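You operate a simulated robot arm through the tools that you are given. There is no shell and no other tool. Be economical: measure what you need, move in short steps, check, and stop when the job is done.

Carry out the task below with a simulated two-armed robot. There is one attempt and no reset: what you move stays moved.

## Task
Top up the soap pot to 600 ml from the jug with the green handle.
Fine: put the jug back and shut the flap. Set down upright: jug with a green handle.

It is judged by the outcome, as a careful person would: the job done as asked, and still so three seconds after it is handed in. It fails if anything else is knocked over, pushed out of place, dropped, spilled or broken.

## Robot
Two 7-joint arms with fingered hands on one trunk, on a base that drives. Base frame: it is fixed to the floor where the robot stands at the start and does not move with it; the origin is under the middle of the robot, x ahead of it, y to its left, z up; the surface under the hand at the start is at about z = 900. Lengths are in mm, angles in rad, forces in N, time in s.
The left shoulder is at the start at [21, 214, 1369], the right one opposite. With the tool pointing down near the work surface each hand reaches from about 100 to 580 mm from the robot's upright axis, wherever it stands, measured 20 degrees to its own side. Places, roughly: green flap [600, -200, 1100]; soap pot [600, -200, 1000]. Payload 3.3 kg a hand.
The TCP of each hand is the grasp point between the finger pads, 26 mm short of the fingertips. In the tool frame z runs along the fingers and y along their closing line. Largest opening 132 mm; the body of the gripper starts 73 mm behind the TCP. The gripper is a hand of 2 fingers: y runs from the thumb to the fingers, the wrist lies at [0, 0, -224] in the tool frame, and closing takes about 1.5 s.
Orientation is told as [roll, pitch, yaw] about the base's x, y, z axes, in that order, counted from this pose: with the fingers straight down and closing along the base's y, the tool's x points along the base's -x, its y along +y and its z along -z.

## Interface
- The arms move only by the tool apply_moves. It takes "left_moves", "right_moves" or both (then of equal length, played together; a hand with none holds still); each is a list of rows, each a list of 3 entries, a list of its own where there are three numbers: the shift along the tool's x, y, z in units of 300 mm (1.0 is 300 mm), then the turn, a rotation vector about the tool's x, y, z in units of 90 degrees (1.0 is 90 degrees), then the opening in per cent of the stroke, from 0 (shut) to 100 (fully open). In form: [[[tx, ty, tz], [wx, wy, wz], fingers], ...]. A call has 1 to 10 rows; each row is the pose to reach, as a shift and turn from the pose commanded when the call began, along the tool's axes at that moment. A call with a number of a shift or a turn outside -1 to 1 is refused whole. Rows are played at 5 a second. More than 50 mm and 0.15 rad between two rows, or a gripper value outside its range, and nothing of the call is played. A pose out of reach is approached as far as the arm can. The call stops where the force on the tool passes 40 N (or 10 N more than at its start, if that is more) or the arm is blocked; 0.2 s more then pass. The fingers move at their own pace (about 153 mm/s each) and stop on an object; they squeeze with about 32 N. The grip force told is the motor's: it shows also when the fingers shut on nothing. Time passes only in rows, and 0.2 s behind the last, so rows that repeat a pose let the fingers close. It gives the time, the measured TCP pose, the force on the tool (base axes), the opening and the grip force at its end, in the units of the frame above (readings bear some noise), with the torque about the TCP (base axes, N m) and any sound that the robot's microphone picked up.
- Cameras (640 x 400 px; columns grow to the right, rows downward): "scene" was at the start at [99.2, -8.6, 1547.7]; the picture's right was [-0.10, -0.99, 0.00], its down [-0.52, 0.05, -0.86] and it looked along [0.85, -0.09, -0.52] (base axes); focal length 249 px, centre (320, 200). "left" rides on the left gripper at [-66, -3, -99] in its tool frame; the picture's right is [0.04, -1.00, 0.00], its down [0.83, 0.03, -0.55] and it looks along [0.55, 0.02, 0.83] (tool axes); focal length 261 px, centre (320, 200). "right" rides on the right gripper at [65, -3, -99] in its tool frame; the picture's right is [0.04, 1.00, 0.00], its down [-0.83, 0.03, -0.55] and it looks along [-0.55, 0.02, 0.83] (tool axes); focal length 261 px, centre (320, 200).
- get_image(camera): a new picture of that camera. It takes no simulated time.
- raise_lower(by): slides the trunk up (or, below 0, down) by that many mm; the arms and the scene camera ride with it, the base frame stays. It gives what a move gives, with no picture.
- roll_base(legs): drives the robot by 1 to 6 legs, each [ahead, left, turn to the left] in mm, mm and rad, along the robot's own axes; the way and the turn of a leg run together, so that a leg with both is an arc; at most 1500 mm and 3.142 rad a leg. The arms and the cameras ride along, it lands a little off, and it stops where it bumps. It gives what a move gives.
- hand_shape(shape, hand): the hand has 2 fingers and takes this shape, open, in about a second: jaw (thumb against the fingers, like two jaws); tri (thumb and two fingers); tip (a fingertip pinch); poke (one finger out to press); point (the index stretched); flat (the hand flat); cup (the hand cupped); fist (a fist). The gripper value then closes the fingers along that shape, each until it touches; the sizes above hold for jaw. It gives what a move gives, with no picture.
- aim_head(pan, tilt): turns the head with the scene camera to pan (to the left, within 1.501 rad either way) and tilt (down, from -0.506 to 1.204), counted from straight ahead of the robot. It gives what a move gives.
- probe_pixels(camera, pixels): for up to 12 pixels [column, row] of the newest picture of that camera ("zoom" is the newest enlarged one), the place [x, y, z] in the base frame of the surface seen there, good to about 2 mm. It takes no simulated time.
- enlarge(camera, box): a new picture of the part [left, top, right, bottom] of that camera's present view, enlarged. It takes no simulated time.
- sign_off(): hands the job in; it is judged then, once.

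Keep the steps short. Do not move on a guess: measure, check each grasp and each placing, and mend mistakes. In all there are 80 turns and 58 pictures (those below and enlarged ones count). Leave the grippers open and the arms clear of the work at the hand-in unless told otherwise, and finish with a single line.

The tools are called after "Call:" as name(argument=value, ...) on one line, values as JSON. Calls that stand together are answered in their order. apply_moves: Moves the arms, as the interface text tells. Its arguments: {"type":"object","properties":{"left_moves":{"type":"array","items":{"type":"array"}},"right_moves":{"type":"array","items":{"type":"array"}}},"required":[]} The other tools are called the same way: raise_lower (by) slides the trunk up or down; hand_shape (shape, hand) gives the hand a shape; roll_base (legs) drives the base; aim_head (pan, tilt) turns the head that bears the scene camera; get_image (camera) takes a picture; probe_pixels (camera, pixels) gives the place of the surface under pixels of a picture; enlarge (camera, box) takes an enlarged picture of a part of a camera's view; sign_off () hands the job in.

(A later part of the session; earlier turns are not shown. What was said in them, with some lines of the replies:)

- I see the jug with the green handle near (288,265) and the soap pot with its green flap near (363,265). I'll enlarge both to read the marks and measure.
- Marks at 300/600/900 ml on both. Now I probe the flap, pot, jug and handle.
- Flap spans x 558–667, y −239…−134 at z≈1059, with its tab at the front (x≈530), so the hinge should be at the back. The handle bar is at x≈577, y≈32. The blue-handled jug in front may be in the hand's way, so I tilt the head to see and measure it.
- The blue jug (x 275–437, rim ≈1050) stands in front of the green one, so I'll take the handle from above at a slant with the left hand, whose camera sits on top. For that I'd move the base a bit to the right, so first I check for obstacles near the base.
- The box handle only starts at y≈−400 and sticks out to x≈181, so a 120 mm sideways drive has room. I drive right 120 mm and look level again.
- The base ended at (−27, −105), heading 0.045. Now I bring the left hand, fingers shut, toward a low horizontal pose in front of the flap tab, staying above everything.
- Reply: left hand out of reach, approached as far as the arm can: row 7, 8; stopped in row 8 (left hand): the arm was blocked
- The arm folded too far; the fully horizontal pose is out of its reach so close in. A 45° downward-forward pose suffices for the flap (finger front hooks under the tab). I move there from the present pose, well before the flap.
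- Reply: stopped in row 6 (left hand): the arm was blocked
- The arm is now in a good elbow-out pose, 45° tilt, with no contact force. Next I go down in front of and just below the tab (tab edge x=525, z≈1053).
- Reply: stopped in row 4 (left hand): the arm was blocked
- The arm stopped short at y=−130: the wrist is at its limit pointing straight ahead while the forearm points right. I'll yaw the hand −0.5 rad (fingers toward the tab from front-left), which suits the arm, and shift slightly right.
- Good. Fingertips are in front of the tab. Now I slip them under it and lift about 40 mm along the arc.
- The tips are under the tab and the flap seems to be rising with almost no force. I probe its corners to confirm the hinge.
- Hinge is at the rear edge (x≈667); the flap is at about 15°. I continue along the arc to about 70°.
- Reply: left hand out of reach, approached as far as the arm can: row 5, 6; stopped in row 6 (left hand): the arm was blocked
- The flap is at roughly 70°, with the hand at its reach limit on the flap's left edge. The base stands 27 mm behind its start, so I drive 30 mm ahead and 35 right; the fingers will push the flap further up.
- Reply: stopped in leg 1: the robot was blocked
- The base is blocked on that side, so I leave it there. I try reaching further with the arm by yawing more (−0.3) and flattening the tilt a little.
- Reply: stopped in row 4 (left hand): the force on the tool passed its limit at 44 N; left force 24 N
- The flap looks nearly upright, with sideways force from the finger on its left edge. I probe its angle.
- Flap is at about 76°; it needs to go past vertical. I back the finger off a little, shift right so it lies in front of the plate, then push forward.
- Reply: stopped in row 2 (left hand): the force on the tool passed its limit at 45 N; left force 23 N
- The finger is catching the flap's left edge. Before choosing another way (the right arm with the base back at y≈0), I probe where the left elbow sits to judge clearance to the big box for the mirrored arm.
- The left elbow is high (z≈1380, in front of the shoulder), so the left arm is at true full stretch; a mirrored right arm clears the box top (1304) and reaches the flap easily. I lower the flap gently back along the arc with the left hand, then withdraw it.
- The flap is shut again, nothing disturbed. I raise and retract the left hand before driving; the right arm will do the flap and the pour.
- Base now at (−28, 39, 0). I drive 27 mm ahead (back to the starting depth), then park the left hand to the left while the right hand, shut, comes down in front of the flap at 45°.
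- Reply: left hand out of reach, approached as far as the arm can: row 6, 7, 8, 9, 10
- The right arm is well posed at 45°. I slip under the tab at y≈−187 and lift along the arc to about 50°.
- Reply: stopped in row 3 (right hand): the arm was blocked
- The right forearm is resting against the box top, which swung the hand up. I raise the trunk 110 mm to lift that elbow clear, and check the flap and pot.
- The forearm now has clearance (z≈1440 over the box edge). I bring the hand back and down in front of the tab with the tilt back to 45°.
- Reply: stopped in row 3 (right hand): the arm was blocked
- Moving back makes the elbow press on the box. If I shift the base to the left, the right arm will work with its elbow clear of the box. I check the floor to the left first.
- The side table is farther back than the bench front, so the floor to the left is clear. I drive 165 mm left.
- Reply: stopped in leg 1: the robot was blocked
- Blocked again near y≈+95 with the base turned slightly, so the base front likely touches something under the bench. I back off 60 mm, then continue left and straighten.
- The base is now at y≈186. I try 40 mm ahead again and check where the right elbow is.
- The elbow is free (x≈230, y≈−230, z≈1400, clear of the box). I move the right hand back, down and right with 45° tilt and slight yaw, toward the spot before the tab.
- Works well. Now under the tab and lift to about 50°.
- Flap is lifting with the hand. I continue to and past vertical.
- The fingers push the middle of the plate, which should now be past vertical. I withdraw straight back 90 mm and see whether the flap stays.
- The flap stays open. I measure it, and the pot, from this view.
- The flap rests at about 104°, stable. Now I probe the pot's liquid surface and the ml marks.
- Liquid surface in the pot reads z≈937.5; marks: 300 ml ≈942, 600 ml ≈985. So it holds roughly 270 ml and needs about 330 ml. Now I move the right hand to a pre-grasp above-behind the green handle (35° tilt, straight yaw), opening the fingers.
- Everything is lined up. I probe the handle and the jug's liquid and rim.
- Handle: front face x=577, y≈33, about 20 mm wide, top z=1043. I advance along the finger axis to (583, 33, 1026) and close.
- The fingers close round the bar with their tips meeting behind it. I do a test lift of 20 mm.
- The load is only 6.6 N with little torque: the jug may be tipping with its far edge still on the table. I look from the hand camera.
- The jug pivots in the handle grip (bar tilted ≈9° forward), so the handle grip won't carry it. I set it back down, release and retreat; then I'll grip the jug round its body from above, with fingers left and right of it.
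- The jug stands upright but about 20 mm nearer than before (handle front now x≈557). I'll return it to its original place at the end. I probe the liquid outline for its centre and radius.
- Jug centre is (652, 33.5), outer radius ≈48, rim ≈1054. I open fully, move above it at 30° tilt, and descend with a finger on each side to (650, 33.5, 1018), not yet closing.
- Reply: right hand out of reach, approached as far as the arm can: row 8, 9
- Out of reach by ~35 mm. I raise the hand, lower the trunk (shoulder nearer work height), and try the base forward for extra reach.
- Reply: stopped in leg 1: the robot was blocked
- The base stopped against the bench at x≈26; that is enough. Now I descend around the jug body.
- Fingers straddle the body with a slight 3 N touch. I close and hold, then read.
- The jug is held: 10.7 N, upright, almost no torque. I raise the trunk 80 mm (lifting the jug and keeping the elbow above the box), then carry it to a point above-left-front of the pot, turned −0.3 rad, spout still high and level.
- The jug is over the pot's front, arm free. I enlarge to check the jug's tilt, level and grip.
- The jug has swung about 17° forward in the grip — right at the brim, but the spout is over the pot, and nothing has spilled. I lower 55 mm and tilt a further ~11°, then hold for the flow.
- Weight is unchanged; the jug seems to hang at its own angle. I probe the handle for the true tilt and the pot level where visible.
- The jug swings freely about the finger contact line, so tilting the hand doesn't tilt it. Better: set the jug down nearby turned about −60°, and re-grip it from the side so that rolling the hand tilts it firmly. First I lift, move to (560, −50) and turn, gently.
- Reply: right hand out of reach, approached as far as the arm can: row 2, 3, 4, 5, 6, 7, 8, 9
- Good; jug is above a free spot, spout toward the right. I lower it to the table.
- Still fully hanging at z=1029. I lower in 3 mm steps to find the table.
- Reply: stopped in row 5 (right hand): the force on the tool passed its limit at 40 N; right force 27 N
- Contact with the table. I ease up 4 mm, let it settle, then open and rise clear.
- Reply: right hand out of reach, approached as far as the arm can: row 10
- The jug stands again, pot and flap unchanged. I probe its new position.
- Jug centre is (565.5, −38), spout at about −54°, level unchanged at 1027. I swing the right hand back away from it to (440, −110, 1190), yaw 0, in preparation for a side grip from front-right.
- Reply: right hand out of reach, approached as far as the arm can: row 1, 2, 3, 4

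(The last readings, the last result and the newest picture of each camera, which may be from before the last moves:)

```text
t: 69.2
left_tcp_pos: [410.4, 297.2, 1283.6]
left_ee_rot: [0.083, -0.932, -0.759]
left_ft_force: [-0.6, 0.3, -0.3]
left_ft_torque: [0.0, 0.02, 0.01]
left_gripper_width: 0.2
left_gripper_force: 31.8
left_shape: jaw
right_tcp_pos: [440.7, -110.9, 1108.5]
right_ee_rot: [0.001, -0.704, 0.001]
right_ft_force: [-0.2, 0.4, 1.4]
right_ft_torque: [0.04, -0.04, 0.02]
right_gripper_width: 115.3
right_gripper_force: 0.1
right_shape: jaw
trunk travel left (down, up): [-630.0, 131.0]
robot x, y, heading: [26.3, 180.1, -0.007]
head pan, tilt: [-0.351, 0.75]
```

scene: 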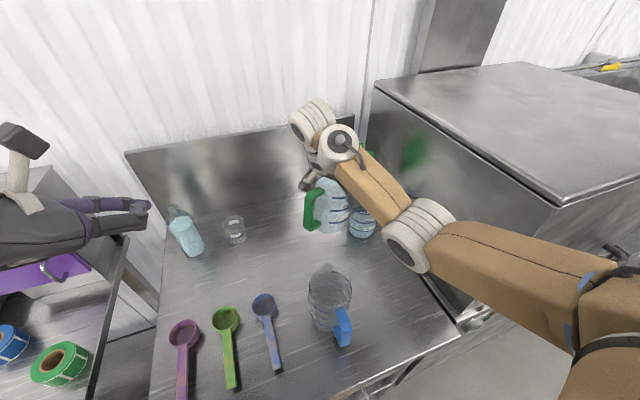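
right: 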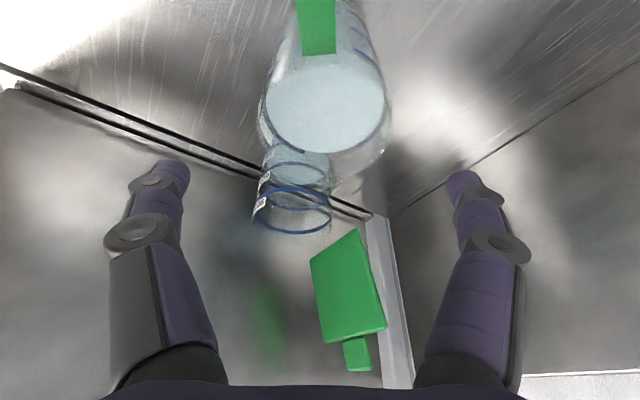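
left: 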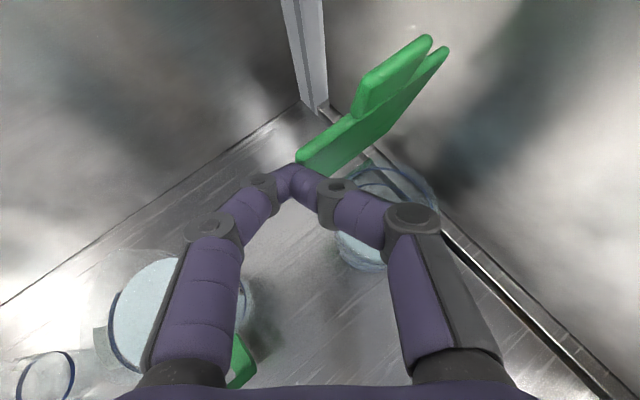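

Now I turn the hand to point left-forward (+38°), sloped 30° down, at the pre-grasp position 130 mm before the jug.

Call:
apply_moves(right_moves=[[[0.006, 0.004, 0.041], [-0.0543, -0.035, -0.0453], 87], [[0.012, 0.008, 0.081], [-0.1086, -0.0701, -0.0906], 87], [[0.019, 0.012, 0.122], [-0.1629, -0.1051, -0.1359], 87], [[0.025, 0.015, 0.163], [-0.2172, -0.1401, -0.1812], 87], [[0.031, 0.019, 0.203], [-0.2715, -0.1752, -0.2265], 87], [[0.037, 0.023, 0.244], [-0.3258, -0.2102, -0.2718], 87]])

Call:
get_image(camera="right")

```text
t: 70.0
left_tcp_pos: [410.2, 297.3, 1282.2]
left_ee_rot: [0.083, -0.932, -0.761]
left_ft_force: [0.7, -0.4, 0.2]
left_ft_torque: [-0.01, 0.01, -0.04]
left_gripper_width: 0.0
left_gripper_force: 32.0
left_shape: jaw
right_tcp_pos: [452.6, -172.0, 1080.8]
right_ee_rot: [-0.172, -0.793, 0.414]
right_ft_force: [1.1, 0.6, 0.5]
right_ft_torque: [-0.01, -0.02, -0.03]
right_gripper_width: 114.9
right_gripper_force: 0.2
right_shape: jaw
right hand out of reach, approached as far as the arm can: row 4
trunk travel left (down, up): [-630.0, 131.0]
robot x, y, heading: [28.0, 185.2, -0.003]
head pan, tilt: [-0.351, 0.75]
stopped in row 4 (right hand): the arm was blocked; the commanded pose is now the measured one
```

```text
7 pictures are left
```

right: 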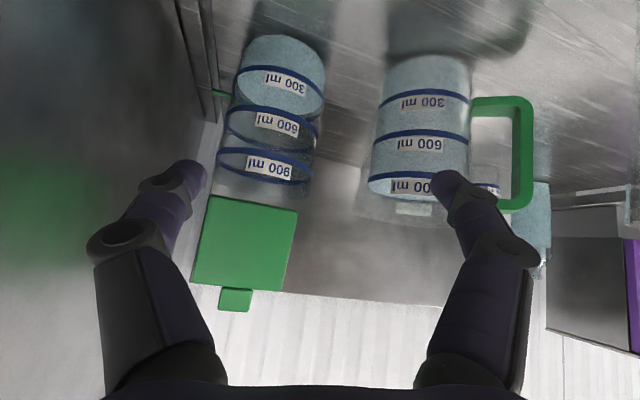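

The wrist limits don't allow that yaw there. A straighter approach (yaw ≈0, 45° slope) is within reach if the jug is turned a further −30°, so I'll nudge its handle round with shut fingers. First, bring the hand above the handle's near side, fingers down and shut.

Call:
apply_moves(right_moves=[[[-0.055, 0.091, 0.01], [0.002, 0.0755, 0.034], 0], [[-0.11, 0.182, 0.019], [0.004, 0.151, 0.068], 0], [[-0.165, 0.273, 0.029], [0.006, 0.2264, 0.102], 0], [[-0.22, 0.364, 0.038], [0.008, 0.302, 0.136], 0], [[-0.275, 0.455, 0.048], [0.01, 0.377, 0.17], 0], [[-0.33, 0.546, 0.057], [0.0124, 0.4527, 0.2039], 0], [[-0.33, 0.546, 0.057], [0.0124, 0.4527, 0.2039], 0]])

```text
t: 71.6
left_tcp_pos: [405.9, 293.5, 1282.5]
left_ee_rot: [0.088, -0.932, -0.765]
left_ft_force: [-0.9, 0.1, -0.3]
left_ft_torque: [0.06, 0.0, 0.07]
left_gripper_width: 0.0
left_gripper_force: 32.1
left_shape: jaw
right_tcp_pos: [498.3, 43.0, 1033.1]
right_ee_rot: [0.004, -0.106, -0.002]
right_ft_force: [-0.7, -0.3, 0.2]
right_ft_torque: [0.05, -0.03, 0.06]
right_gripper_width: 0.1
right_gripper_force: 32.1
right_shape: jaw
right hand out of reach, approached as far as the arm can: row 3, 4, 5, 6, 7
trunk travel left (down, up): [-630.0, 131.0]
robot x, y, heading: [28.4, 181.8, -0.004]
head pan, tilt: [-0.351, 0.75]
```

The hand arrived lower than commanded (z 1033, at the handle). I look before doing anything more.

Call:
get_image(camera="right")

```text
6 pictures are left
```

right: 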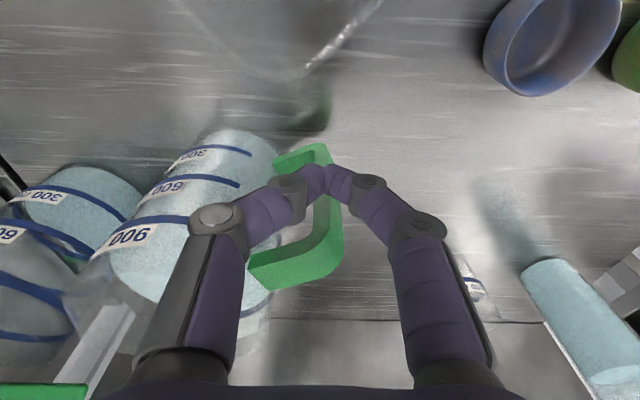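

Call:
probe_pixels(camera="right", pixels=[[262, 270], [310, 275], [335, 240], [335, 215], [290, 158], [320, 150], [150, 280], [120, 270], [230, 160], [255, 300]])

```text
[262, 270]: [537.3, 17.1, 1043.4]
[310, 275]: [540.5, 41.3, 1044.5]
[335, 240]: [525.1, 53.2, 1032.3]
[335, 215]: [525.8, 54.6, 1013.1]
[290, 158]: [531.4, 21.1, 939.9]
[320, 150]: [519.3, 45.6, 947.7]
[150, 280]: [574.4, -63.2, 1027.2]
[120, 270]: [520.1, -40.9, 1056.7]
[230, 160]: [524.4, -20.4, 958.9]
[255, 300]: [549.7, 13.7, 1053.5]
```

The handle has already been turned to about 115° (no harm). I push it a further ~35 mm forward to bring it to about 95°.

Call:
apply_moves(right_moves=[[[-0.034, 0.006, 0.008], [0, 0, 0], 0], [[-0.069, 0.013, 0.015], [0, 0, 0], 0], [[-0.103, 0.022, 0.023], [0, 0, 0], 0], [[-0.137, 0.033, 0.03], [0, 0, 0], 0]])

Call:
get_image(camera="right")

```text
t: 72.6
left_tcp_pos: [409.1, 296.3, 1281.8]
left_ee_rot: [0.083, -0.932, -0.761]
left_ft_force: [0.5, 0.7, 0.8]
left_ft_torque: [-0.01, 0.03, 0.03]
left_gripper_width: 0.3
left_gripper_force: 32.0
left_shape: jaw
right_tcp_pos: [542.7, 56.9, 1027.8]
right_ee_rot: [0.002, -0.104, -0.001]
right_ft_force: [-2.2, 0.0, 0.6]
right_ft_torque: [0.01, 0.02, -0.04]
right_gripper_width: 0.2
right_gripper_force: 31.5
right_shape: jaw
trunk travel left (down, up): [-630.0, 131.0]
robot x, y, heading: [27.2, 184.6, -0.006]
head pan, tilt: [-0.351, 0.75]
```

```text
5 pictures are left
```

right: 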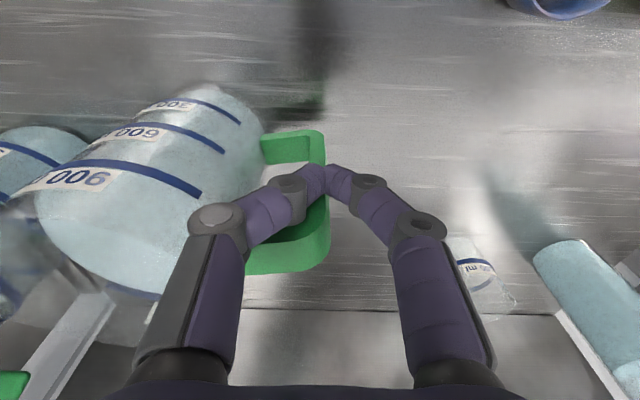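

Call:
probe_pixels(camera="right", pixels=[[255, 255], [315, 262], [328, 240], [328, 215], [265, 145], [315, 140], [100, 230], [60, 215], [150, 280], [180, 130], [200, 90], [180, 260]])

```text
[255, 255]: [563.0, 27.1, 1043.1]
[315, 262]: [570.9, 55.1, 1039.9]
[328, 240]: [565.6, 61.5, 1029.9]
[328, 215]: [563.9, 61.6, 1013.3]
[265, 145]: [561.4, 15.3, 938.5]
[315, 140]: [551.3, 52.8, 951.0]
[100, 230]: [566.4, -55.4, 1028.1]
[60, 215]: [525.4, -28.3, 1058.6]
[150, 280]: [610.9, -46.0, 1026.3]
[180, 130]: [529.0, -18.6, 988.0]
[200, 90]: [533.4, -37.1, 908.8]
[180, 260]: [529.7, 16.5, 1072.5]
```

Handle is now at ≈97° (jug centre (576, −36)), well suited. I back off and go to the 45°-sloped pre-grasp, yaw +8°, opening the fingers.

Call:
apply_moves(right_moves=[[[0.078, -0.017, -0.058], [0, 0, 0], 0], [[0.155, -0.033, -0.117], [-0.0065, -0.0723, -0.0136], 0], [[0.167, -0.117, -0.169], [-0.013, -0.1445, -0.0272], 0], [[0.178, -0.2, -0.22], [-0.0195, -0.2168, -0.0408], 0], [[0.173, -0.251, -0.207], [-0.026, -0.289, -0.0544], 87], [[0.167, -0.302, -0.194], [-0.0325, -0.3613, -0.068], 87], [[0.162, -0.353, -0.181], [-0.039, -0.4335, -0.0816], 87], [[0.162, -0.353, -0.181], [-0.039, -0.4335, -0.0816], 87]])

```text
t: 74.4
left_tcp_pos: [409.6, 296.5, 1282.4]
left_ee_rot: [0.082, -0.931, -0.762]
left_ft_force: [0.0, 0.4, 0.1]
left_ft_torque: [0.03, 0.01, 0.02]
left_gripper_width: 0.0
left_gripper_force: 31.9
left_shape: jaw
right_tcp_pos: [487.6, -51.4, 1077.5]
right_ee_rot: [0.002, -0.786, 0.138]
right_ft_force: [-0.7, -0.6, -0.2]
right_ft_torque: [0.01, -0.02, 0.02]
right_gripper_width: 114.7
right_gripper_force: 0.0
right_shape: jaw
right hand out of reach, approached as far as the arm can: row 2, 3
trunk travel left (down, up): [-630.0, 131.0]
robot x, y, heading: [32.1, 182.0, -0.002]
head pan, tilt: [-0.351, 0.75]
```

Pose is exact. I advance around the jug (left finger through the handle opening) and close.

Call:
apply_moves(right_moves=[[[-0.001, 0.002, 0.11], [0, 0, 0], 87], [[-0.001, 0.004, 0.22], [0, 0, 0], 87], [[-0.002, 0.006, 0.33], [0, 0, 0], 87], [[-0.003, 0.008, 0.439], [0, 0, 0], 87], [[-0.003, 0.008, 0.439], [0, 0, 0], 87], [[-0.003, 0.008, 0.439], [0, 0, 0], 0], [[-0.003, 0.008, 0.439], [0, 0, 0], 0], [[-0.003, 0.008, 0.439], [0, 0, 0], 0], [[-0.003, 0.008, 0.439], [0, 0, 0], 0]])

Call:
get_image(camera="right")

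```text
t: 76.4
left_tcp_pos: [408.5, 296.6, 1281.9]
left_ee_rot: [0.083, -0.932, -0.76]
left_ft_force: [0.4, 0.1, 0.6]
left_ft_torque: [0.0, 0.01, -0.02]
left_gripper_width: 0.0
left_gripper_force: 31.4
left_shape: jaw
right_tcp_pos: [580.4, -35.5, 983.8]
right_ee_rot: [0.004, -0.786, 0.135]
right_ft_force: [0.5, -0.5, -0.1]
right_ft_torque: [0.04, -0.05, 0.01]
right_gripper_width: 89.1
right_gripper_force: 31.7
right_shape: jaw
trunk travel left (down, up): [-630.0, 131.0]
robot x, y, heading: [26.4, 185.2, -0.003]
head pan, tilt: [-0.351, 0.75]
```

```text
4 pictures are left
```

right: 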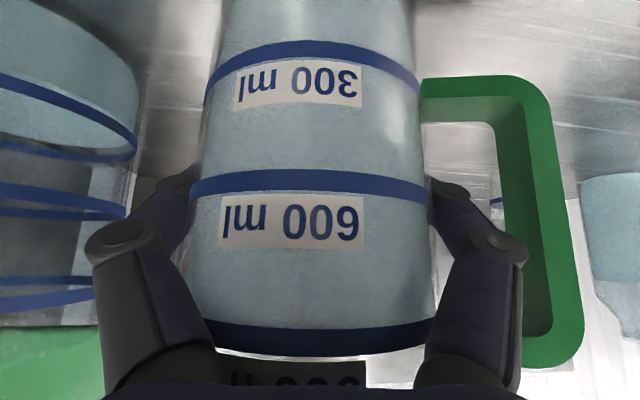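

Excellent grip: left finger through the handle opening, fingers wrapped past the middle. I lift 140 mm straight up and shift to beside the pot, upright.

Call:
apply_moves(right_moves=[[[-0.083, 0, -0.083], [0, 0, 0], 0], [[-0.165, 0, -0.165], [0, 0, 0], 0], [[-0.248, 0, -0.248], [0, 0, 0], 0], [[-0.33, 0, -0.33], [0, 0, 0], 0], [[-0.349, -0.076, -0.311], [0, 0, 0], 0], [[-0.368, -0.152, -0.292], [0, 0, 0], 0], [[-0.368, -0.152, -0.292], [0, 0, 0], 0]])

```text
t: 78.0
left_tcp_pos: [411.3, 295.8, 1281.1]
left_ee_rot: [0.082, -0.931, -0.762]
left_ft_force: [-0.9, -0.5, 0.1]
left_ft_torque: [0.01, -0.02, 0.03]
left_gripper_width: 0.0
left_gripper_force: 32.1
left_shape: jaw
right_tcp_pos: [604.2, -78.8, 1122.0]
right_ee_rot: [0.002, -0.787, 0.136]
right_ft_force: [-0.3, 0.0, -10.0]
right_ft_torque: [-0.12, -0.02, -0.01]
right_gripper_width: 89.3
right_gripper_force: 31.8
right_shape: jaw
trunk travel left (down, up): [-630.0, 131.0]
robot x, y, heading: [26.7, 184.6, -0.007]
head pan, tilt: [-0.351, 0.75]
```

Held firmly (10 N, no swing). Now I roll to 30° over the pot and hold, watching weight.

Call:
apply_moves(right_moves=[[[0.006, 0, 0.006], [-0.0471, 0, 0.0472], 0], [[0.011, 0, 0.011], [-0.0942, 0, 0.0943], 0], [[0.017, 0, 0.017], [-0.1414, 0, 0.1415], 0], [[0.022, 0, 0.022], [-0.1885, 0, 0.1886], 0], [[0.028, 0, 0.028], [-0.2356, 0, 0.2358], 0], [[0.028, 0, 0.028], [-0.2356, 0, 0.2358], 0], [[0.028, 0, 0.028], [-0.2356, 0, 0.2358], 0], [[0.028, 0, 0.028], [-0.2356, 0, 0.2358], 0]])

Call:
get_image(camera="right")

```text
t: 79.8
left_tcp_pos: [409.6, 297.5, 1281.6]
left_ee_rot: [0.08, -0.932, -0.761]
left_ft_force: [0.5, -0.3, 0.3]
left_ft_torque: [-0.02, 0.01, 0.01]
left_gripper_width: 0.0
left_gripper_force: 31.8
left_shape: jaw
right_tcp_pos: [603.7, -106.0, 1109.6]
right_ee_rot: [0.653, -0.667, -0.345]
right_ft_force: [-0.1, -0.1, -9.8]
right_ft_torque: [-0.16, -0.07, 0.0]
right_gripper_width: 89.2
right_gripper_force: 32.1
right_shape: jaw
trunk travel left (down, up): [-630.0, 131.0]
robot x, y, heading: [27.6, 182.0, -0.002]
head pan, tilt: [-0.351, 0.75]
```

```text
3 pictures are left
```

right: 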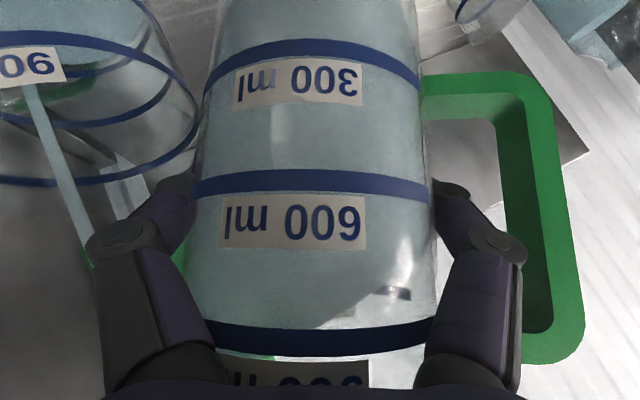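

It's pouring: the stream runs into the pot. I probe the pot's surface and the stream in this picture.

Call:
probe_pixels(camera="right", pixels=[[110, 20], [70, 15], [30, 15], [90, 60], [45, 130], [75, 220], [10, 30], [120, 50], [330, 290], [250, 300]])

Call:
apply_moves(right_moves=[[[0, 0, 0], [0, 0, 0], 0]])

```text
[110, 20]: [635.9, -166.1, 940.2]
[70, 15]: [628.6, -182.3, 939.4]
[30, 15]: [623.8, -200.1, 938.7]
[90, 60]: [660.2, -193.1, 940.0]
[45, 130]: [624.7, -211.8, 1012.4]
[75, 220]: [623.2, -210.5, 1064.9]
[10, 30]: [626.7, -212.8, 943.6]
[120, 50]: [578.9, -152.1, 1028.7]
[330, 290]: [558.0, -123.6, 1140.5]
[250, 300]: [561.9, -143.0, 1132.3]
```

```text
t: 80.2
left_tcp_pos: [410.9, 295.2, 1281.4]
left_ee_rot: [0.081, -0.931, -0.761]
left_ft_force: [0.5, -0.5, 0.0]
left_ft_torque: [-0.01, 0.0, 0.02]
left_gripper_width: 0.2
left_gripper_force: 32.1
left_shape: jaw
right_tcp_pos: [604.3, -106.3, 1111.2]
right_ee_rot: [0.656, -0.668, -0.346]
right_ft_force: [0.0, -0.4, -9.5]
right_ft_torque: [-0.19, 0.01, -0.01]
right_gripper_width: 89.6
right_gripper_force: 32.0
right_shape: jaw
trunk travel left (down, up): [-630.0, 131.0]
robot x, y, heading: [25.9, 179.7, -0.006]
head pan, tilt: [-0.351, 0.75]
```

The stream falls at (624, −211), inside the pot but toward the far side; level so far ≈939.5. I shift 12 mm back, tilt to 40°, and read the weight repeatedly (target drop ≈3.2 N from 10.5 N).

Call:
apply_moves(right_moves=[[[0.012, 0.018, 0.003], [-0.039, 0, 0.039], 0], [[0.025, 0.037, 0.005], [-0.0785, 0, 0.0786], 0], [[0.025, 0.037, 0.005], [-0.0785, 0, 0.0786], 0], [[0.025, 0.037, 0.005], [-0.0785, 0, 0.0786], 0], [[0.025, 0.037, 0.005], [-0.0785, 0, 0.0786], 0], [[0.025, 0.037, 0.005], [-0.0785, 0, 0.0786], 0]])

Call:
apply_moves(right_moves=[[[0, 0, 0], [0, 0, 0], 0]])

Call:
apply_moves(right_moves=[[[0, 0, 0], [0, 0, 0], 0]])

Call:
apply_moves(right_moves=[[[0, 0, 0], [0, 0, 0], 0]])

```text
t: 81.6
left_tcp_pos: [411.3, 296.4, 1282.4]
left_ee_rot: [0.084, -0.931, -0.762]
left_ft_force: [-0.4, 0.2, 0.8]
left_ft_torque: [-0.01, -0.03, -0.02]
left_gripper_width: 0.2
left_gripper_force: 31.8
left_shape: jaw
right_tcp_pos: [598.4, -83.0, 1111.1]
right_ee_rot: [0.861, -0.579, -0.453]
right_ft_force: [0.9, 0.8, -9.2]
right_ft_torque: [-0.18, -0.02, 0.04]
right_gripper_width: 88.9
right_gripper_force: 32.1
right_shape: jaw
trunk travel left (down, up): [-630.0, 131.0]
robot x, y, heading: [31.2, 185.0, -0.007]
head pan, tilt: [-0.351, 0.75]
```

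```text
t: 82.0
left_tcp_pos: [409.9, 296.5, 1280.9]
left_ee_rot: [0.081, -0.93, -0.762]
left_ft_force: [-0.5, -0.3, -0.6]
left_ft_torque: [0.0, -0.01, -0.02]
left_gripper_width: 0.1
left_gripper_force: 32.4
left_shape: jaw
right_tcp_pos: [599.1, -84.1, 1111.8]
right_ee_rot: [0.862, -0.578, -0.453]
right_ft_force: [-0.8, -0.8, -9.4]
right_ft_torque: [-0.17, 0.01, 0.03]
right_gripper_width: 88.7
right_gripper_force: 32.1
right_shape: jaw
trunk travel left (down, up): [-630.0, 131.0]
robot x, y, heading: [26.4, 185.0, -0.006]
head pan, tilt: [-0.351, 0.75]
```

```text
t: 82.4
left_tcp_pos: [410.6, 296.5, 1281.7]
left_ee_rot: [0.079, -0.93, -0.76]
left_ft_force: [-0.6, -0.5, 0.2]
left_ft_torque: [-0.02, -0.04, 0.01]
left_gripper_width: 0.0
left_gripper_force: 32.2
left_shape: jaw
right_tcp_pos: [599.2, -82.1, 1111.5]
right_ee_rot: [0.861, -0.579, -0.454]
right_ft_force: [0.3, -0.4, -9.7]
right_ft_torque: [-0.14, -0.01, 0.03]
right_gripper_width: 88.4
right_gripper_force: 31.8
right_shape: jaw
trunk travel left (down, up): [-630.0, 131.0]
robot x, y, heading: [27.1, 184.9, -0.004]
head pan, tilt: [-0.351, 0.75]
```

```text
t: 82.8
left_tcp_pos: [409.8, 297.7, 1280.9]
left_ee_rot: [0.082, -0.93, -0.761]
left_ft_force: [-0.5, 0.3, -0.2]
left_ft_torque: [0.01, 0.01, -0.03]
left_gripper_width: 0.0
left_gripper_force: 32.1
left_shape: jaw
right_tcp_pos: [598.7, -82.8, 1110.8]
right_ee_rot: [0.859, -0.577, -0.452]
right_ft_force: [-0.6, -0.1, -8.9]
right_ft_torque: [-0.15, -0.04, 0.01]
right_gripper_width: 88.5
right_gripper_force: 32.4
right_shape: jaw
trunk travel left (down, up): [-630.0, 131.0]
robot x, y, heading: [28.3, 183.6, -0.004]
head pan, tilt: [-0.351, 0.75]
```

Weight is down to about 9.3 N (≈110 ml poured). I tilt to 46° and hold longer, then measure.

Call:
apply_moves(right_moves=[[[0, 0, 0], [-0.0236, 0, 0.0237], 0], [[0, 0, 0], [-0.0472, 0, 0.0473], 0], [[0, 0, 0], [-0.0472, 0, 0.0473], 0], [[0, 0, 0], [-0.0472, 0, 0.0473], 0], [[0, 0, 0], [-0.0472, 0, 0.0473], 0], [[0, 0, 0], [-0.0472, 0, 0.0473], 0]])

Call:
apply_moves(right_moves=[[[0, 0, 0], [0, 0, 0], 0]])

Call:
apply_moves(right_moves=[[[0, 0, 0], [0, 0, 0], 0]])

Call:
get_image(camera="right")

```text
t: 84.2
left_tcp_pos: [411.3, 295.3, 1281.1]
left_ee_rot: [0.081, -0.931, -0.762]
left_ft_force: [-0.2, 0.1, 0.5]
left_ft_torque: [0.02, 0.01, 0.0]
left_gripper_width: 0.3
left_gripper_force: 31.9
left_shape: jaw
right_tcp_pos: [597.0, -74.2, 1111.9]
right_ee_rot: [0.97, -0.518, -0.498]
right_ft_force: [-0.2, 1.1, -8.6]
right_ft_torque: [-0.18, -0.05, 0.0]
right_gripper_width: 88.3
right_gripper_force: 32.3
right_shape: jaw
trunk travel left (down, up): [-630.0, 131.0]
robot x, y, heading: [28.0, 183.5, -0.001]
head pan, tilt: [-0.351, 0.75]
```

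```text
t: 84.6
left_tcp_pos: [409.7, 296.9, 1280.8]
left_ee_rot: [0.082, -0.93, -0.761]
left_ft_force: [0.9, 0.8, 0.0]
left_ft_torque: [-0.01, -0.01, -0.02]
left_gripper_width: 0.0
left_gripper_force: 31.5
left_shape: jaw
right_tcp_pos: [599.0, -73.9, 1111.2]
right_ee_rot: [0.97, -0.518, -0.497]
right_ft_force: [0.5, 0.1, -8.5]
right_ft_torque: [-0.14, -0.07, 0.0]
right_gripper_width: 88.5
right_gripper_force: 32.3
right_shape: jaw
trunk travel left (down, up): [-630.0, 131.0]
robot x, y, heading: [23.5, 184.3, -0.003]
head pan, tilt: [-0.351, 0.75]
```

```text
t: 85.0
left_tcp_pos: [410.4, 296.6, 1280.7]
left_ee_rot: [0.082, -0.93, -0.761]
left_ft_force: [0.7, 0.8, 0.7]
left_ft_torque: [0.01, -0.04, -0.01]
left_gripper_width: 0.1
left_gripper_force: 31.4
left_shape: jaw
right_tcp_pos: [598.4, -74.8, 1111.5]
right_ee_rot: [0.97, -0.517, -0.497]
right_ft_force: [0.7, -0.5, -8.4]
right_ft_torque: [-0.17, -0.03, 0.02]
right_gripper_width: 88.5
right_gripper_force: 32.3
right_shape: jaw
trunk travel left (down, up): [-630.0, 131.0]
robot x, y, heading: [31.4, 180.2, -0.0]
head pan, tilt: [-0.351, 0.75]
```

```text
2 pictures are left
```

right: 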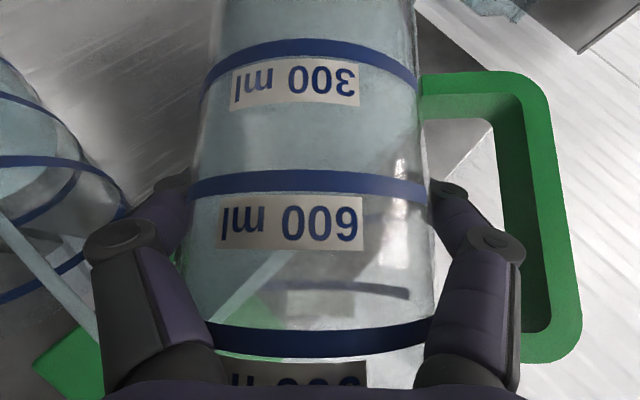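

Call:
probe_pixels(camera="right", pixels=[[20, 180], [20, 130], [50, 190], [10, 90], [15, 225], [50, 270], [80, 310], [250, 285], [230, 305], [100, 150], [40, 200]])

Call:
apply_moves(right_moves=[[[0, 0, 0], [0, 0, 0], 0]])

```text
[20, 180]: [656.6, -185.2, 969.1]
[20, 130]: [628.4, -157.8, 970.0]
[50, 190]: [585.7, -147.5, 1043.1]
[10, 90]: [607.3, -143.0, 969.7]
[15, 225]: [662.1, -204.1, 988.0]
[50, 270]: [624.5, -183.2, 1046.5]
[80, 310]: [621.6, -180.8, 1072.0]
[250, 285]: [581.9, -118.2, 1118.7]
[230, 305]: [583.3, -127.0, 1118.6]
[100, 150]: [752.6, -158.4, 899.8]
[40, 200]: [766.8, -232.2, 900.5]
```

```text
t: 85.4
left_tcp_pos: [410.9, 296.1, 1282.1]
left_ee_rot: [0.082, -0.929, -0.761]
left_ft_force: [-0.1, 0.1, 0.2]
left_ft_torque: [0.01, 0.01, 0.01]
left_gripper_width: 0.0
left_gripper_force: 32.1
left_shape: jaw
right_tcp_pos: [598.5, -74.5, 1110.9]
right_ee_rot: [0.969, -0.514, -0.497]
right_ft_force: [0.2, 0.2, -7.7]
right_ft_torque: [-0.15, -0.05, 0.01]
right_gripper_width: 88.9
right_gripper_force: 31.9
right_shape: jaw
trunk travel left (down, up): [-630.0, 131.0]
robot x, y, heading: [27.7, 182.2, -0.001]
head pan, tilt: [-0.351, 0.75]
```

Level at t=85.0 was 969.6 (≈220 ml in, weight agrees); the 600 mark is at ≈985.5. Flow is about 34 ml/s, so about 3 s remain; I hold 2 s more, then measure again with time frozen.

Call:
apply_moves(right_moves=[[[0, 0, 0], [0, 0, 0], 0], [[0, 0, 0], [0, 0, 0], 0], [[0, 0, 0], [0, 0, 0], 0], [[0, 0, 0], [0, 0, 0], 0], [[0, 0, 0], [0, 0, 0], 0], [[0, 0, 0], [0, 0, 0], 0], [[0, 0, 0], [0, 0, 0], 0], [[0, 0, 0], [0, 0, 0], 0], [[0, 0, 0], [0, 0, 0], 0]])

Call:
get_image(camera="right")

Call:
probe_pixels(camera="right", pixels=[[20, 180], [20, 130], [10, 90], [15, 150], [30, 110], [8, 165], [15, 225], [50, 270], [5, 120], [40, 140]])

```text
t: 87.4
left_tcp_pos: [409.4, 297.1, 1282.8]
left_ee_rot: [0.082, -0.931, -0.762]
left_ft_force: [-0.7, -0.1, -0.1]
left_ft_torque: [-0.02, 0.02, 0.01]
left_gripper_width: 0.0
left_gripper_force: 31.7
left_shape: jaw
right_tcp_pos: [597.1, -74.2, 1109.8]
right_ee_rot: [0.969, -0.514, -0.496]
right_ft_force: [-0.5, 0.8, -7.7]
right_ft_torque: [-0.14, -0.03, 0.05]
right_gripper_width: 88.6
right_gripper_force: 31.9
right_shape: jaw
trunk travel left (down, up): [-630.0, 131.0]
robot x, y, heading: [26.1, 183.1, -0.002]
head pan, tilt: [-0.351, 0.75]
```

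```text
1 pictures are left
```

right: 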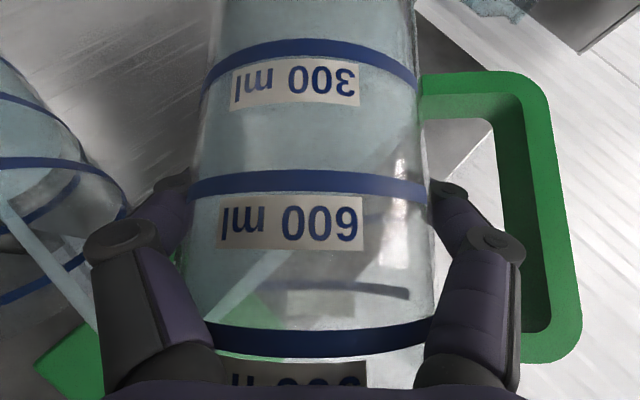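

```text
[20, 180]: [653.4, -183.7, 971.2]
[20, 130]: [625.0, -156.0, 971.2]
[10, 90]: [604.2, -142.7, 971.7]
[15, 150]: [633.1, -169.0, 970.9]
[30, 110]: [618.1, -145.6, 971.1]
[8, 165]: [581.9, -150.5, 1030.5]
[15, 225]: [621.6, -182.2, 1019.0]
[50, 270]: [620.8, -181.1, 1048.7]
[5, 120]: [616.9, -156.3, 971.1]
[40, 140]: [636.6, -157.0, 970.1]
```

Level has settled at 971.1: this tilt's equilibrium. By the measured geometry another 5.6° brings it to ≈985.8 (600 ml). I tilt that much, hold 4 s to drain to equilibrium, then roll back upright.

Call:
apply_moves(right_moves=[[[0, 0, 0], [-0.022, 0, 0.022], 0], [[0, 0, 0], [-0.044, 0, 0.044], 0], [[0, 0, 0], [-0.044, 0, 0.044], 0], [[0, 0, 0], [-0.044, 0, 0.044], 0], [[0, 0, 0], [-0.044, 0, 0.044], 0], [[0, 0, 0], [-0.044, 0, 0.044], 0], [[0, 0, 0], [-0.044, 0, 0.044], 0], [[0, 0, 0], [-0.044, 0, 0.044], 0], [[0, 0, 0], [-0.044, 0, 0.044], 0], [[0, 0, 0], [-0.044, 0, 0.044], 0]])

Call:
apply_moves(right_moves=[[[0, 0, 0], [0, 0, 0], 0], [[0, 0, 0], [0, 0, 0], 0], [[0, 0, 0], [0, 0, 0], 0], [[0, 0, 0], [0, 0, 0], 0], [[0, 0, 0], [0, 0, 0], 0], [[0, 0, 0], [0, 0, 0], 0], [[0, 0, 0], [0, 0, 0], 0], [[0, 0, 0], [0, 0, 0], 0], [[0, 0, 0], [0, 0, 0], 0]])

Call:
apply_moves(right_moves=[[[0, 0, 0], [0.0579, 0, -0.058], 0], [[0, 0, 0], [0.1158, 0, -0.1159], 0], [[0, 0, 0], [0.1737, 0, -0.1739], 0], [[0, 0, 0], [0.2316, 0, -0.2318], 0], [[0, 0, 0], [0.2895, 0, -0.2898], 0], [[0, 0, 0], [0.3474, 0, -0.3477], 0], [[0, 0, 0], [0.4053, 0, -0.4057], 0], [[0, 0, 0], [0.4053, 0, -0.4057], 0]])

```text
t: 89.6
left_tcp_pos: [409.0, 296.7, 1281.6]
left_ee_rot: [0.082, -0.932, -0.761]
left_ft_force: [-0.2, -0.2, -0.4]
left_ft_torque: [0.0, 0.01, 0.04]
left_gripper_width: 0.3
left_gripper_force: 31.9
left_shape: jaw
right_tcp_pos: [597.0, -65.8, 1110.7]
right_ee_rot: [1.062, -0.454, -0.528]
right_ft_force: [0.1, -0.6, -5.9]
right_ft_torque: [-0.13, -0.02, 0.01]
right_gripper_width: 88.7
right_gripper_force: 31.8
right_shape: jaw
trunk travel left (down, up): [-630.0, 131.0]
robot x, y, heading: [27.8, 190.3, -0.007]
head pan, tilt: [-0.351, 0.75]
```

```text
t: 91.6
left_tcp_pos: [409.5, 297.0, 1282.0]
left_ee_rot: [0.083, -0.931, -0.76]
left_ft_force: [-0.2, -0.1, 0.2]
left_ft_torque: [0.0, 0.01, 0.0]
left_gripper_width: 0.1
left_gripper_force: 31.8
left_shape: jaw
right_tcp_pos: [597.3, -67.2, 1110.7]
right_ee_rot: [1.063, -0.454, -0.528]
right_ft_force: [0.1, 0.5, -6.8]
right_ft_torque: [-0.13, -0.02, 0.0]
right_gripper_width: 88.4
right_gripper_force: 32.0
right_shape: jaw
trunk travel left (down, up): [-630.0, 131.0]
robot x, y, heading: [30.9, 181.3, -0.0]
head pan, tilt: [-0.351, 0.75]
```

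```text
t: 93.4
left_tcp_pos: [409.7, 297.0, 1281.7]
left_ee_rot: [0.082, -0.932, -0.761]
left_ft_force: [0.3, -0.2, 0.0]
left_ft_torque: [0.05, 0.01, 0.01]
left_gripper_width: 0.0
left_gripper_force: 32.5
left_shape: jaw
right_tcp_pos: [596.9, -65.9, 1110.6]
right_ee_rot: [0.005, -0.786, 0.136]
right_ft_force: [0.7, 0.6, -7.3]
right_ft_torque: [-0.1, -0.03, 0.0]
right_gripper_width: 88.9
right_gripper_force: 32.3
right_shape: jaw
trunk travel left (down, up): [-630.0, 131.0]
robot x, y, heading: [29.4, 187.3, -0.005]
head pan, tilt: [-0.351, 0.75]
```

Weight now ≈7 N, as expected for ~330 ml poured; the jug is upright. I carry it to its original place (centre ≈(671, 33)), lower it to the table, release and back out along the approach line.

Call:
apply_moves(right_moves=[[[-0.053, 0.073, 0.053], [0, 0, 0], 0], [[-0.107, 0.146, 0.107], [0, 0, 0], 0], [[-0.16, 0.219, 0.16], [0, 0, 0], 0], [[-0.214, 0.292, 0.214], [0, 0, 0], 0], [[-0.14, 0.292, 0.288], [0, 0, 0], 0], [[-0.066, 0.292, 0.362], [0, 0, 0], 0], [[0.008, 0.292, 0.436], [0, 0, 0], 0], [[0.055, 0.292, 0.483], [0, 0, 0], 0], [[0.065, 0.292, 0.493], [0, 0, 0], 0], [[0.075, 0.292, 0.503], [0, 0, 0], 0]])

Call:
apply_moves(right_moves=[[[0.003, 0, 0.003], [0, 0, 0], 0], [[0.005, 0, 0.005], [0, 0, 0], 0]])

```text
t: 95.6
left_tcp_pos: [410.8, 297.7, 1280.2]
left_ee_rot: [0.082, -0.93, -0.76]
left_ft_force: [-0.2, 0.2, 0.0]
left_ft_torque: [0.02, 0.02, -0.01]
left_gripper_width: 0.0
left_gripper_force: 32.5
left_shape: jaw
right_tcp_pos: [674.9, 32.2, 988.2]
right_ee_rot: [0.002, -0.787, 0.134]
right_ft_force: [-0.1, 0.4, -7.5]
right_ft_torque: [-0.12, 0.0, -0.04]
right_gripper_width: 88.6
right_gripper_force: 32.2
right_shape: jaw
trunk travel left (down, up): [-630.0, 131.0]
robot x, y, heading: [25.2, 180.9, -0.005]
head pan, tilt: [-0.351, 0.75]
```

```text
t: 96.2
left_tcp_pos: [410.6, 297.0, 1282.3]
left_ee_rot: [0.082, -0.932, -0.76]
left_ft_force: [-0.3, 0.6, 0.1]
left_ft_torque: [-0.01, 0.02, 0.01]
left_gripper_width: 0.1
left_gripper_force: 31.7
left_shape: jaw
right_tcp_pos: [675.4, 32.2, 985.3]
right_ee_rot: [0.003, -0.784, 0.136]
right_ft_force: [-0.2, 0.9, -7.0]
right_ft_torque: [-0.12, -0.01, 0.02]
right_gripper_width: 88.7
right_gripper_force: 32.6
right_shape: jaw
trunk travel left (down, up): [-630.0, 131.0]
robot x, y, heading: [29.1, 183.3, -0.004]
head pan, tilt: [-0.351, 0.75]
```

The jug still hangs 1–2 mm up. I lower the last 3 mm, open, back out, then go up and over toward the flap's tab (fingers set to straddle the tab), opening the left hand too.

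Call:
apply_moves(right_moves=[[[0.004, 0, 0.004], [0, 0, 0], 0], [[0.008, 0, 0.008], [0, 0, 0], 0], [[0.008, 0, 0.008], [0, 0, 0], 80], [[0.008, 0, 0.008], [0, 0, 0], 87], [[0.008, 0, 0.008], [0, 0, 0], 87], [[0.008, 0, -0.1], [0, 0, 0], 87], [[0.008, 0, -0.21], [0, 0, 0], 87], [[0.008, 0, -0.32], [0, 0, 0], 87], [[0.008, 0, -0.425], [0, 0, 0], 87]])

Call:
apply_moves(left_moves=[[[0, 0, 0], [0, 0, 0], 100], [[0, 0, 0], [0, 0, 0], 100], [[0, 0, 0], [0, 0, 0], 100], [[0, 0, 0], [0, 0, 0], 100], [[0, 0, 0], [0, 0, 0], 100], [[0, 0, 0], [0, 0, 0], 100], [[0, 0, 0], [0, 0, 0], 100], [[0, 0, 0], [0, 0, 0], 100], [[0, 0, 0], [0, 0, 0], 100], [[0, 0, 0], [0, 0, 0], 100]], right_moves=[[[-0.07, -0.02, -0.096], [0, 0, 0], 60], [[-0.141, -0.04, -0.193], [0, 0, 0], 45], [[-0.211, -0.06, -0.289], [0, 0, 0], 45], [[-0.281, -0.162, -0.347], [0.01, 0, 0.01], 45], [[-0.352, -0.264, -0.406], [0.02, 0, 0.02], 45], [[-0.422, -0.366, -0.464], [0.03, 0, 0.03], 45], [[-0.441, -0.478, -0.452], [0.04, 0, 0.04], 45], [[-0.461, -0.589, -0.441], [0.05, 0, 0.05], 45], [[-0.48, -0.701, -0.429], [0.061, 0, 0.061], 45], [[-0.48, -0.701, -0.429], [0.061, 0, 0.061], 45]])

```text
t: 98.2
left_tcp_pos: [409.6, 297.2, 1282.9]
left_ee_rot: [0.084, -0.932, -0.761]
left_ft_force: [0.2, 0.4, 0.1]
left_ft_torque: [0.01, -0.01, -0.02]
left_gripper_width: 0.2
left_gripper_force: 31.5
left_shape: jaw
right_tcp_pos: [584.7, 19.8, 1075.8]
right_ee_rot: [0.001, -0.787, 0.139]
right_ft_force: [0.5, -0.1, -1.1]
right_ft_torque: [-0.02, -0.01, -0.02]
right_gripper_width: 114.8
right_gripper_force: 0.0
right_shape: jaw
trunk travel left (down, up): [-630.0, 131.0]
robot x, y, heading: [29.3, 183.0, -0.004]
head pan, tilt: [-0.351, 0.75]
```

```text
t: 100.4
left_tcp_pos: [409.8, 298.7, 1282.1]
left_ee_rot: [0.082, -0.933, -0.76]
left_ft_force: [0.2, -0.5, 0.2]
left_ft_torque: [-0.01, -0.02, 0.0]
left_gripper_width: 131.8
left_gripper_force: 0.0
left_shape: jaw
right_tcp_pos: [622.2, -187.2, 1267.8]
right_ee_rot: [0.003, -0.787, 0.003]
right_ft_force: [0.0, 0.5, -0.2]
right_ft_torque: [0.03, -0.01, 0.01]
right_gripper_width: 59.4
right_gripper_force: 0.1
right_shape: jaw
trunk travel left (down, up): [-630.0, 131.0]
robot x, y, heading: [30.3, 179.4, -0.005]
head pan, tilt: [-0.351, 0.75]
```

Exactly at the tab approach. I slide down over the tab, pinch its sides, swing the flap down along its arc (hinge (669, 1061), r≈132) to about 6°, release and back away.

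Call:
apply_moves(right_moves=[[[0, 0, 0.124], [0, 0, 0], 45], [[0, 0, 0.248], [0, 0, 0], 45], [[0, 0, 0.371], [0, 0, 0], 45], [[0, 0, 0.371], [0, 0, 0], 45], [[0, 0, 0.371], [0, 0, 0], 0], [[0, 0, 0.371], [0, 0, 0], 0], [[0, 0, 0.371], [0, 0, 0], 0], [[0, 0, 0.371], [0, 0, 0], 0]])

Call:
apply_moves(right_moves=[[[0.066, 0, -0.085], [0, 0, 0], 0], [[0.155, 0, -0.156], [0, 0, 0], 0], [[0.264, 0, -0.198], [0, 0, 0], 0], [[0.377, 0, -0.213], [0, 0, 0], 0], [[0.49, 0, -0.199], [0, 0, 0], 0], [[0.563, 0, -0.173], [0, 0, 0], 0], [[0.617, 0, -0.142], [0, 0, 0], 0], [[0.651, 0, -0.115], [0, 0, 0], 0], [[0.651, 0, -0.115], [0, 0, 0], 0]])

Call:
apply_moves(right_moves=[[[0, 0, 0], [0, 0, 0], 35], [[0, 0, 0], [0, 0, 0], 45], [[0, 0, 0], [0, 0, 0], 45], [[0, 0, -0.12], [0, 0, 0], 45], [[0, 0, -0.24], [0, 0, 0], 45], [[0, 0, -0.36], [0, 0, 0], 45]])

```text
t: 102.2
left_tcp_pos: [409.4, 296.6, 1281.9]
left_ee_rot: [0.082, -0.932, -0.76]
left_ft_force: [0.0, -0.1, 0.0]
left_ft_torque: [-0.04, 0.01, 0.01]
left_gripper_width: 131.7
left_gripper_force: 0.0
left_shape: jaw
right_tcp_pos: [702.9, -187.1, 1189.8]
right_ee_rot: [0.002, -0.787, 0.001]
right_ft_force: [-0.5, -0.4, 0.2]
right_ft_torque: [0.04, 0.01, -0.03]
right_gripper_width: 7.0
right_gripper_force: 33.1
right_shape: jaw
trunk travel left (down, up): [-630.0, 131.0]
robot x, y, heading: [25.8, 184.9, -0.001]
head pan, tilt: [-0.351, 0.75]
```

```text
t: 104.2
left_tcp_pos: [406.8, 298.0, 1281.7]
left_ee_rot: [0.085, -0.933, -0.761]
left_ft_force: [0.1, 0.3, -0.6]
left_ft_torque: [-0.03, 0.02, -0.02]
left_gripper_width: 131.8
left_gripper_force: 0.0
left_shape: jaw
right_tcp_pos: [538.8, -186.4, 1080.3]
right_ee_rot: [-0.002, -0.796, 0.004]
right_ft_force: [4.8, -4.3, 21.4]
right_ft_torque: [-0.3, -0.39, 0.01]
right_gripper_width: 6.8
right_gripper_force: 31.8
right_shape: jaw
trunk travel left (down, up): [-630.0, 131.0]
robot x, y, heading: [31.0, 185.2, -0.005]
head pan, tilt: [-0.351, 0.75]
```

```text
t: 105.8
left_tcp_pos: [409.3, 297.7, 1282.1]
left_ee_rot: [0.081, -0.933, -0.761]
left_ft_force: [-0.1, 1.8, 0.0]
left_ft_torque: [0.0, 0.02, -0.04]
left_gripper_width: 131.9
left_gripper_force: 0.1
left_shape: jaw
right_tcp_pos: [458.1, -229.0, 1167.8]
right_ee_rot: [-0.119, -0.798, 0.023]
right_ft_force: [0.1, 0.8, 0.2]
right_ft_torque: [0.02, 0.01, -0.01]
right_gripper_width: 59.3
right_gripper_force: 0.0
right_shape: jaw
trunk travel left (down, up): [-630.0, 131.0]
robot x, y, heading: [27.7, 181.8, -0.008]
head pan, tilt: [-0.351, 0.75]
stopped in row 6 (right hand): the arm was blocked; the commanded pose is now the measured one
5 turns are left
```

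The flap met firm resistance (21 N upward) as it shut; fingers released and are clear. I take the last picture to verify everything.

Call:
enlarge(camera="scene", box=[140, 110, 460, 350])

Call:
probe_pixels(camera="zoom", pixels=[[430, 180], [410, 195], [450, 195], [330, 200], [340, 230], [420, 240]])

```text
1.67 times, centred on (300, 230) of scene
```

zoom: 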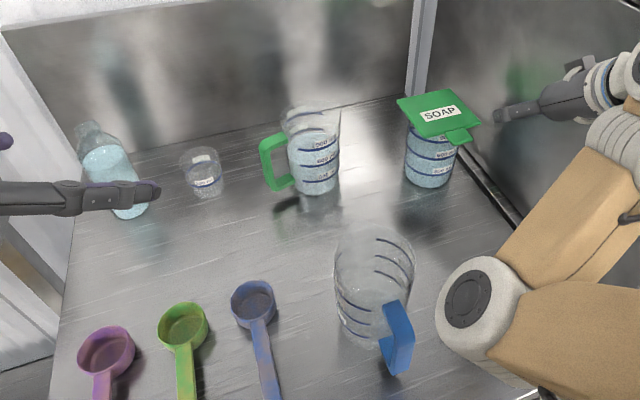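

```text
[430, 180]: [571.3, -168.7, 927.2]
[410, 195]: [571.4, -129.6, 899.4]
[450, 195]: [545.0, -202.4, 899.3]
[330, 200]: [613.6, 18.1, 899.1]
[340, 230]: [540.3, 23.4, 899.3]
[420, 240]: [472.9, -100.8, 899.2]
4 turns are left
```

Flap down, jug upright in its place, nothing else disturbed. I verify the flap's height, the pot's level and the jug's position by probing this picture.

Call:
probe_pixels(camera="zoom", pixels=[[402, 102], [445, 92], [475, 122], [420, 133], [460, 138], [415, 147], [425, 150], [440, 157], [412, 140], [310, 145], [265, 150], [410, 160]])

```text
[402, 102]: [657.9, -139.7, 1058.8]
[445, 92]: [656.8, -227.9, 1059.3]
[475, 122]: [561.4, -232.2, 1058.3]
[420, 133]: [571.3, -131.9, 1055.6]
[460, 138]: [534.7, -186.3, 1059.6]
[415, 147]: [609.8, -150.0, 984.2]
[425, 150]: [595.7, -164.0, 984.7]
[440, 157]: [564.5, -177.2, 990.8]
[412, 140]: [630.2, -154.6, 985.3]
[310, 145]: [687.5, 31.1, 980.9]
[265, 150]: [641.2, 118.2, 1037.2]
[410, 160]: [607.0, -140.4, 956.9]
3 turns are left
```

Flap flat at 1059 (as at the start), pot level ≈984.7 (the 600 mark), jug upright at its place. I move the right hand up and away from the box and open it fully.

Call:
apply_moves(right_moves=[[[-0.048, 0.05, -0.047], [0, 0, 0], 45], [[-0.095, 0.1, -0.093], [0, 0, 0], 45], [[-0.143, 0.15, -0.14], [0, 0, 0], 45], [[-0.19, 0.2, -0.186], [0, 0, 0], 80], [[-0.19, 0.2, -0.186], [0, 0, 0], 80]])

```text
t: 107.0
left_tcp_pos: [409.1, 297.5, 1282.1]
left_ee_rot: [0.082, -0.932, -0.761]
left_ft_force: [0.2, 0.5, 0.1]
left_ft_torque: [-0.01, -0.01, 0.0]
left_gripper_width: 131.9
left_gripper_force: 0.0
left_shape: jaw
right_tcp_pos: [476.8, -162.3, 1194.5]
right_ee_rot: [-0.111, -0.801, 0.022]
right_ft_force: [-0.8, -0.9, -0.4]
right_ft_torque: [0.01, -0.01, -0.01]
right_gripper_width: 105.3
right_gripper_force: 0.0
right_shape: jaw
right hand out of reach, approached as far as the arm can: row 2, 3, 4, 5
trunk travel left (down, up): [-630.0, 131.0]
robot x, y, heading: [25.5, 186.4, -0.004]
head pan, tilt: [-0.351, 0.75]
2 turns are left
```

The right hand is clear of the pot and jug, and both grippers are open, so I hand in.

Call:
sign_off()

```text
The job is handed in.
```

The soap pot is topped up to the 600 ml mark, with its surface reading about 2 mm under the line; the flap is shut, and the green-handled jug stands upright in its original spot, with its handle now pointing left instead of toward the robot.
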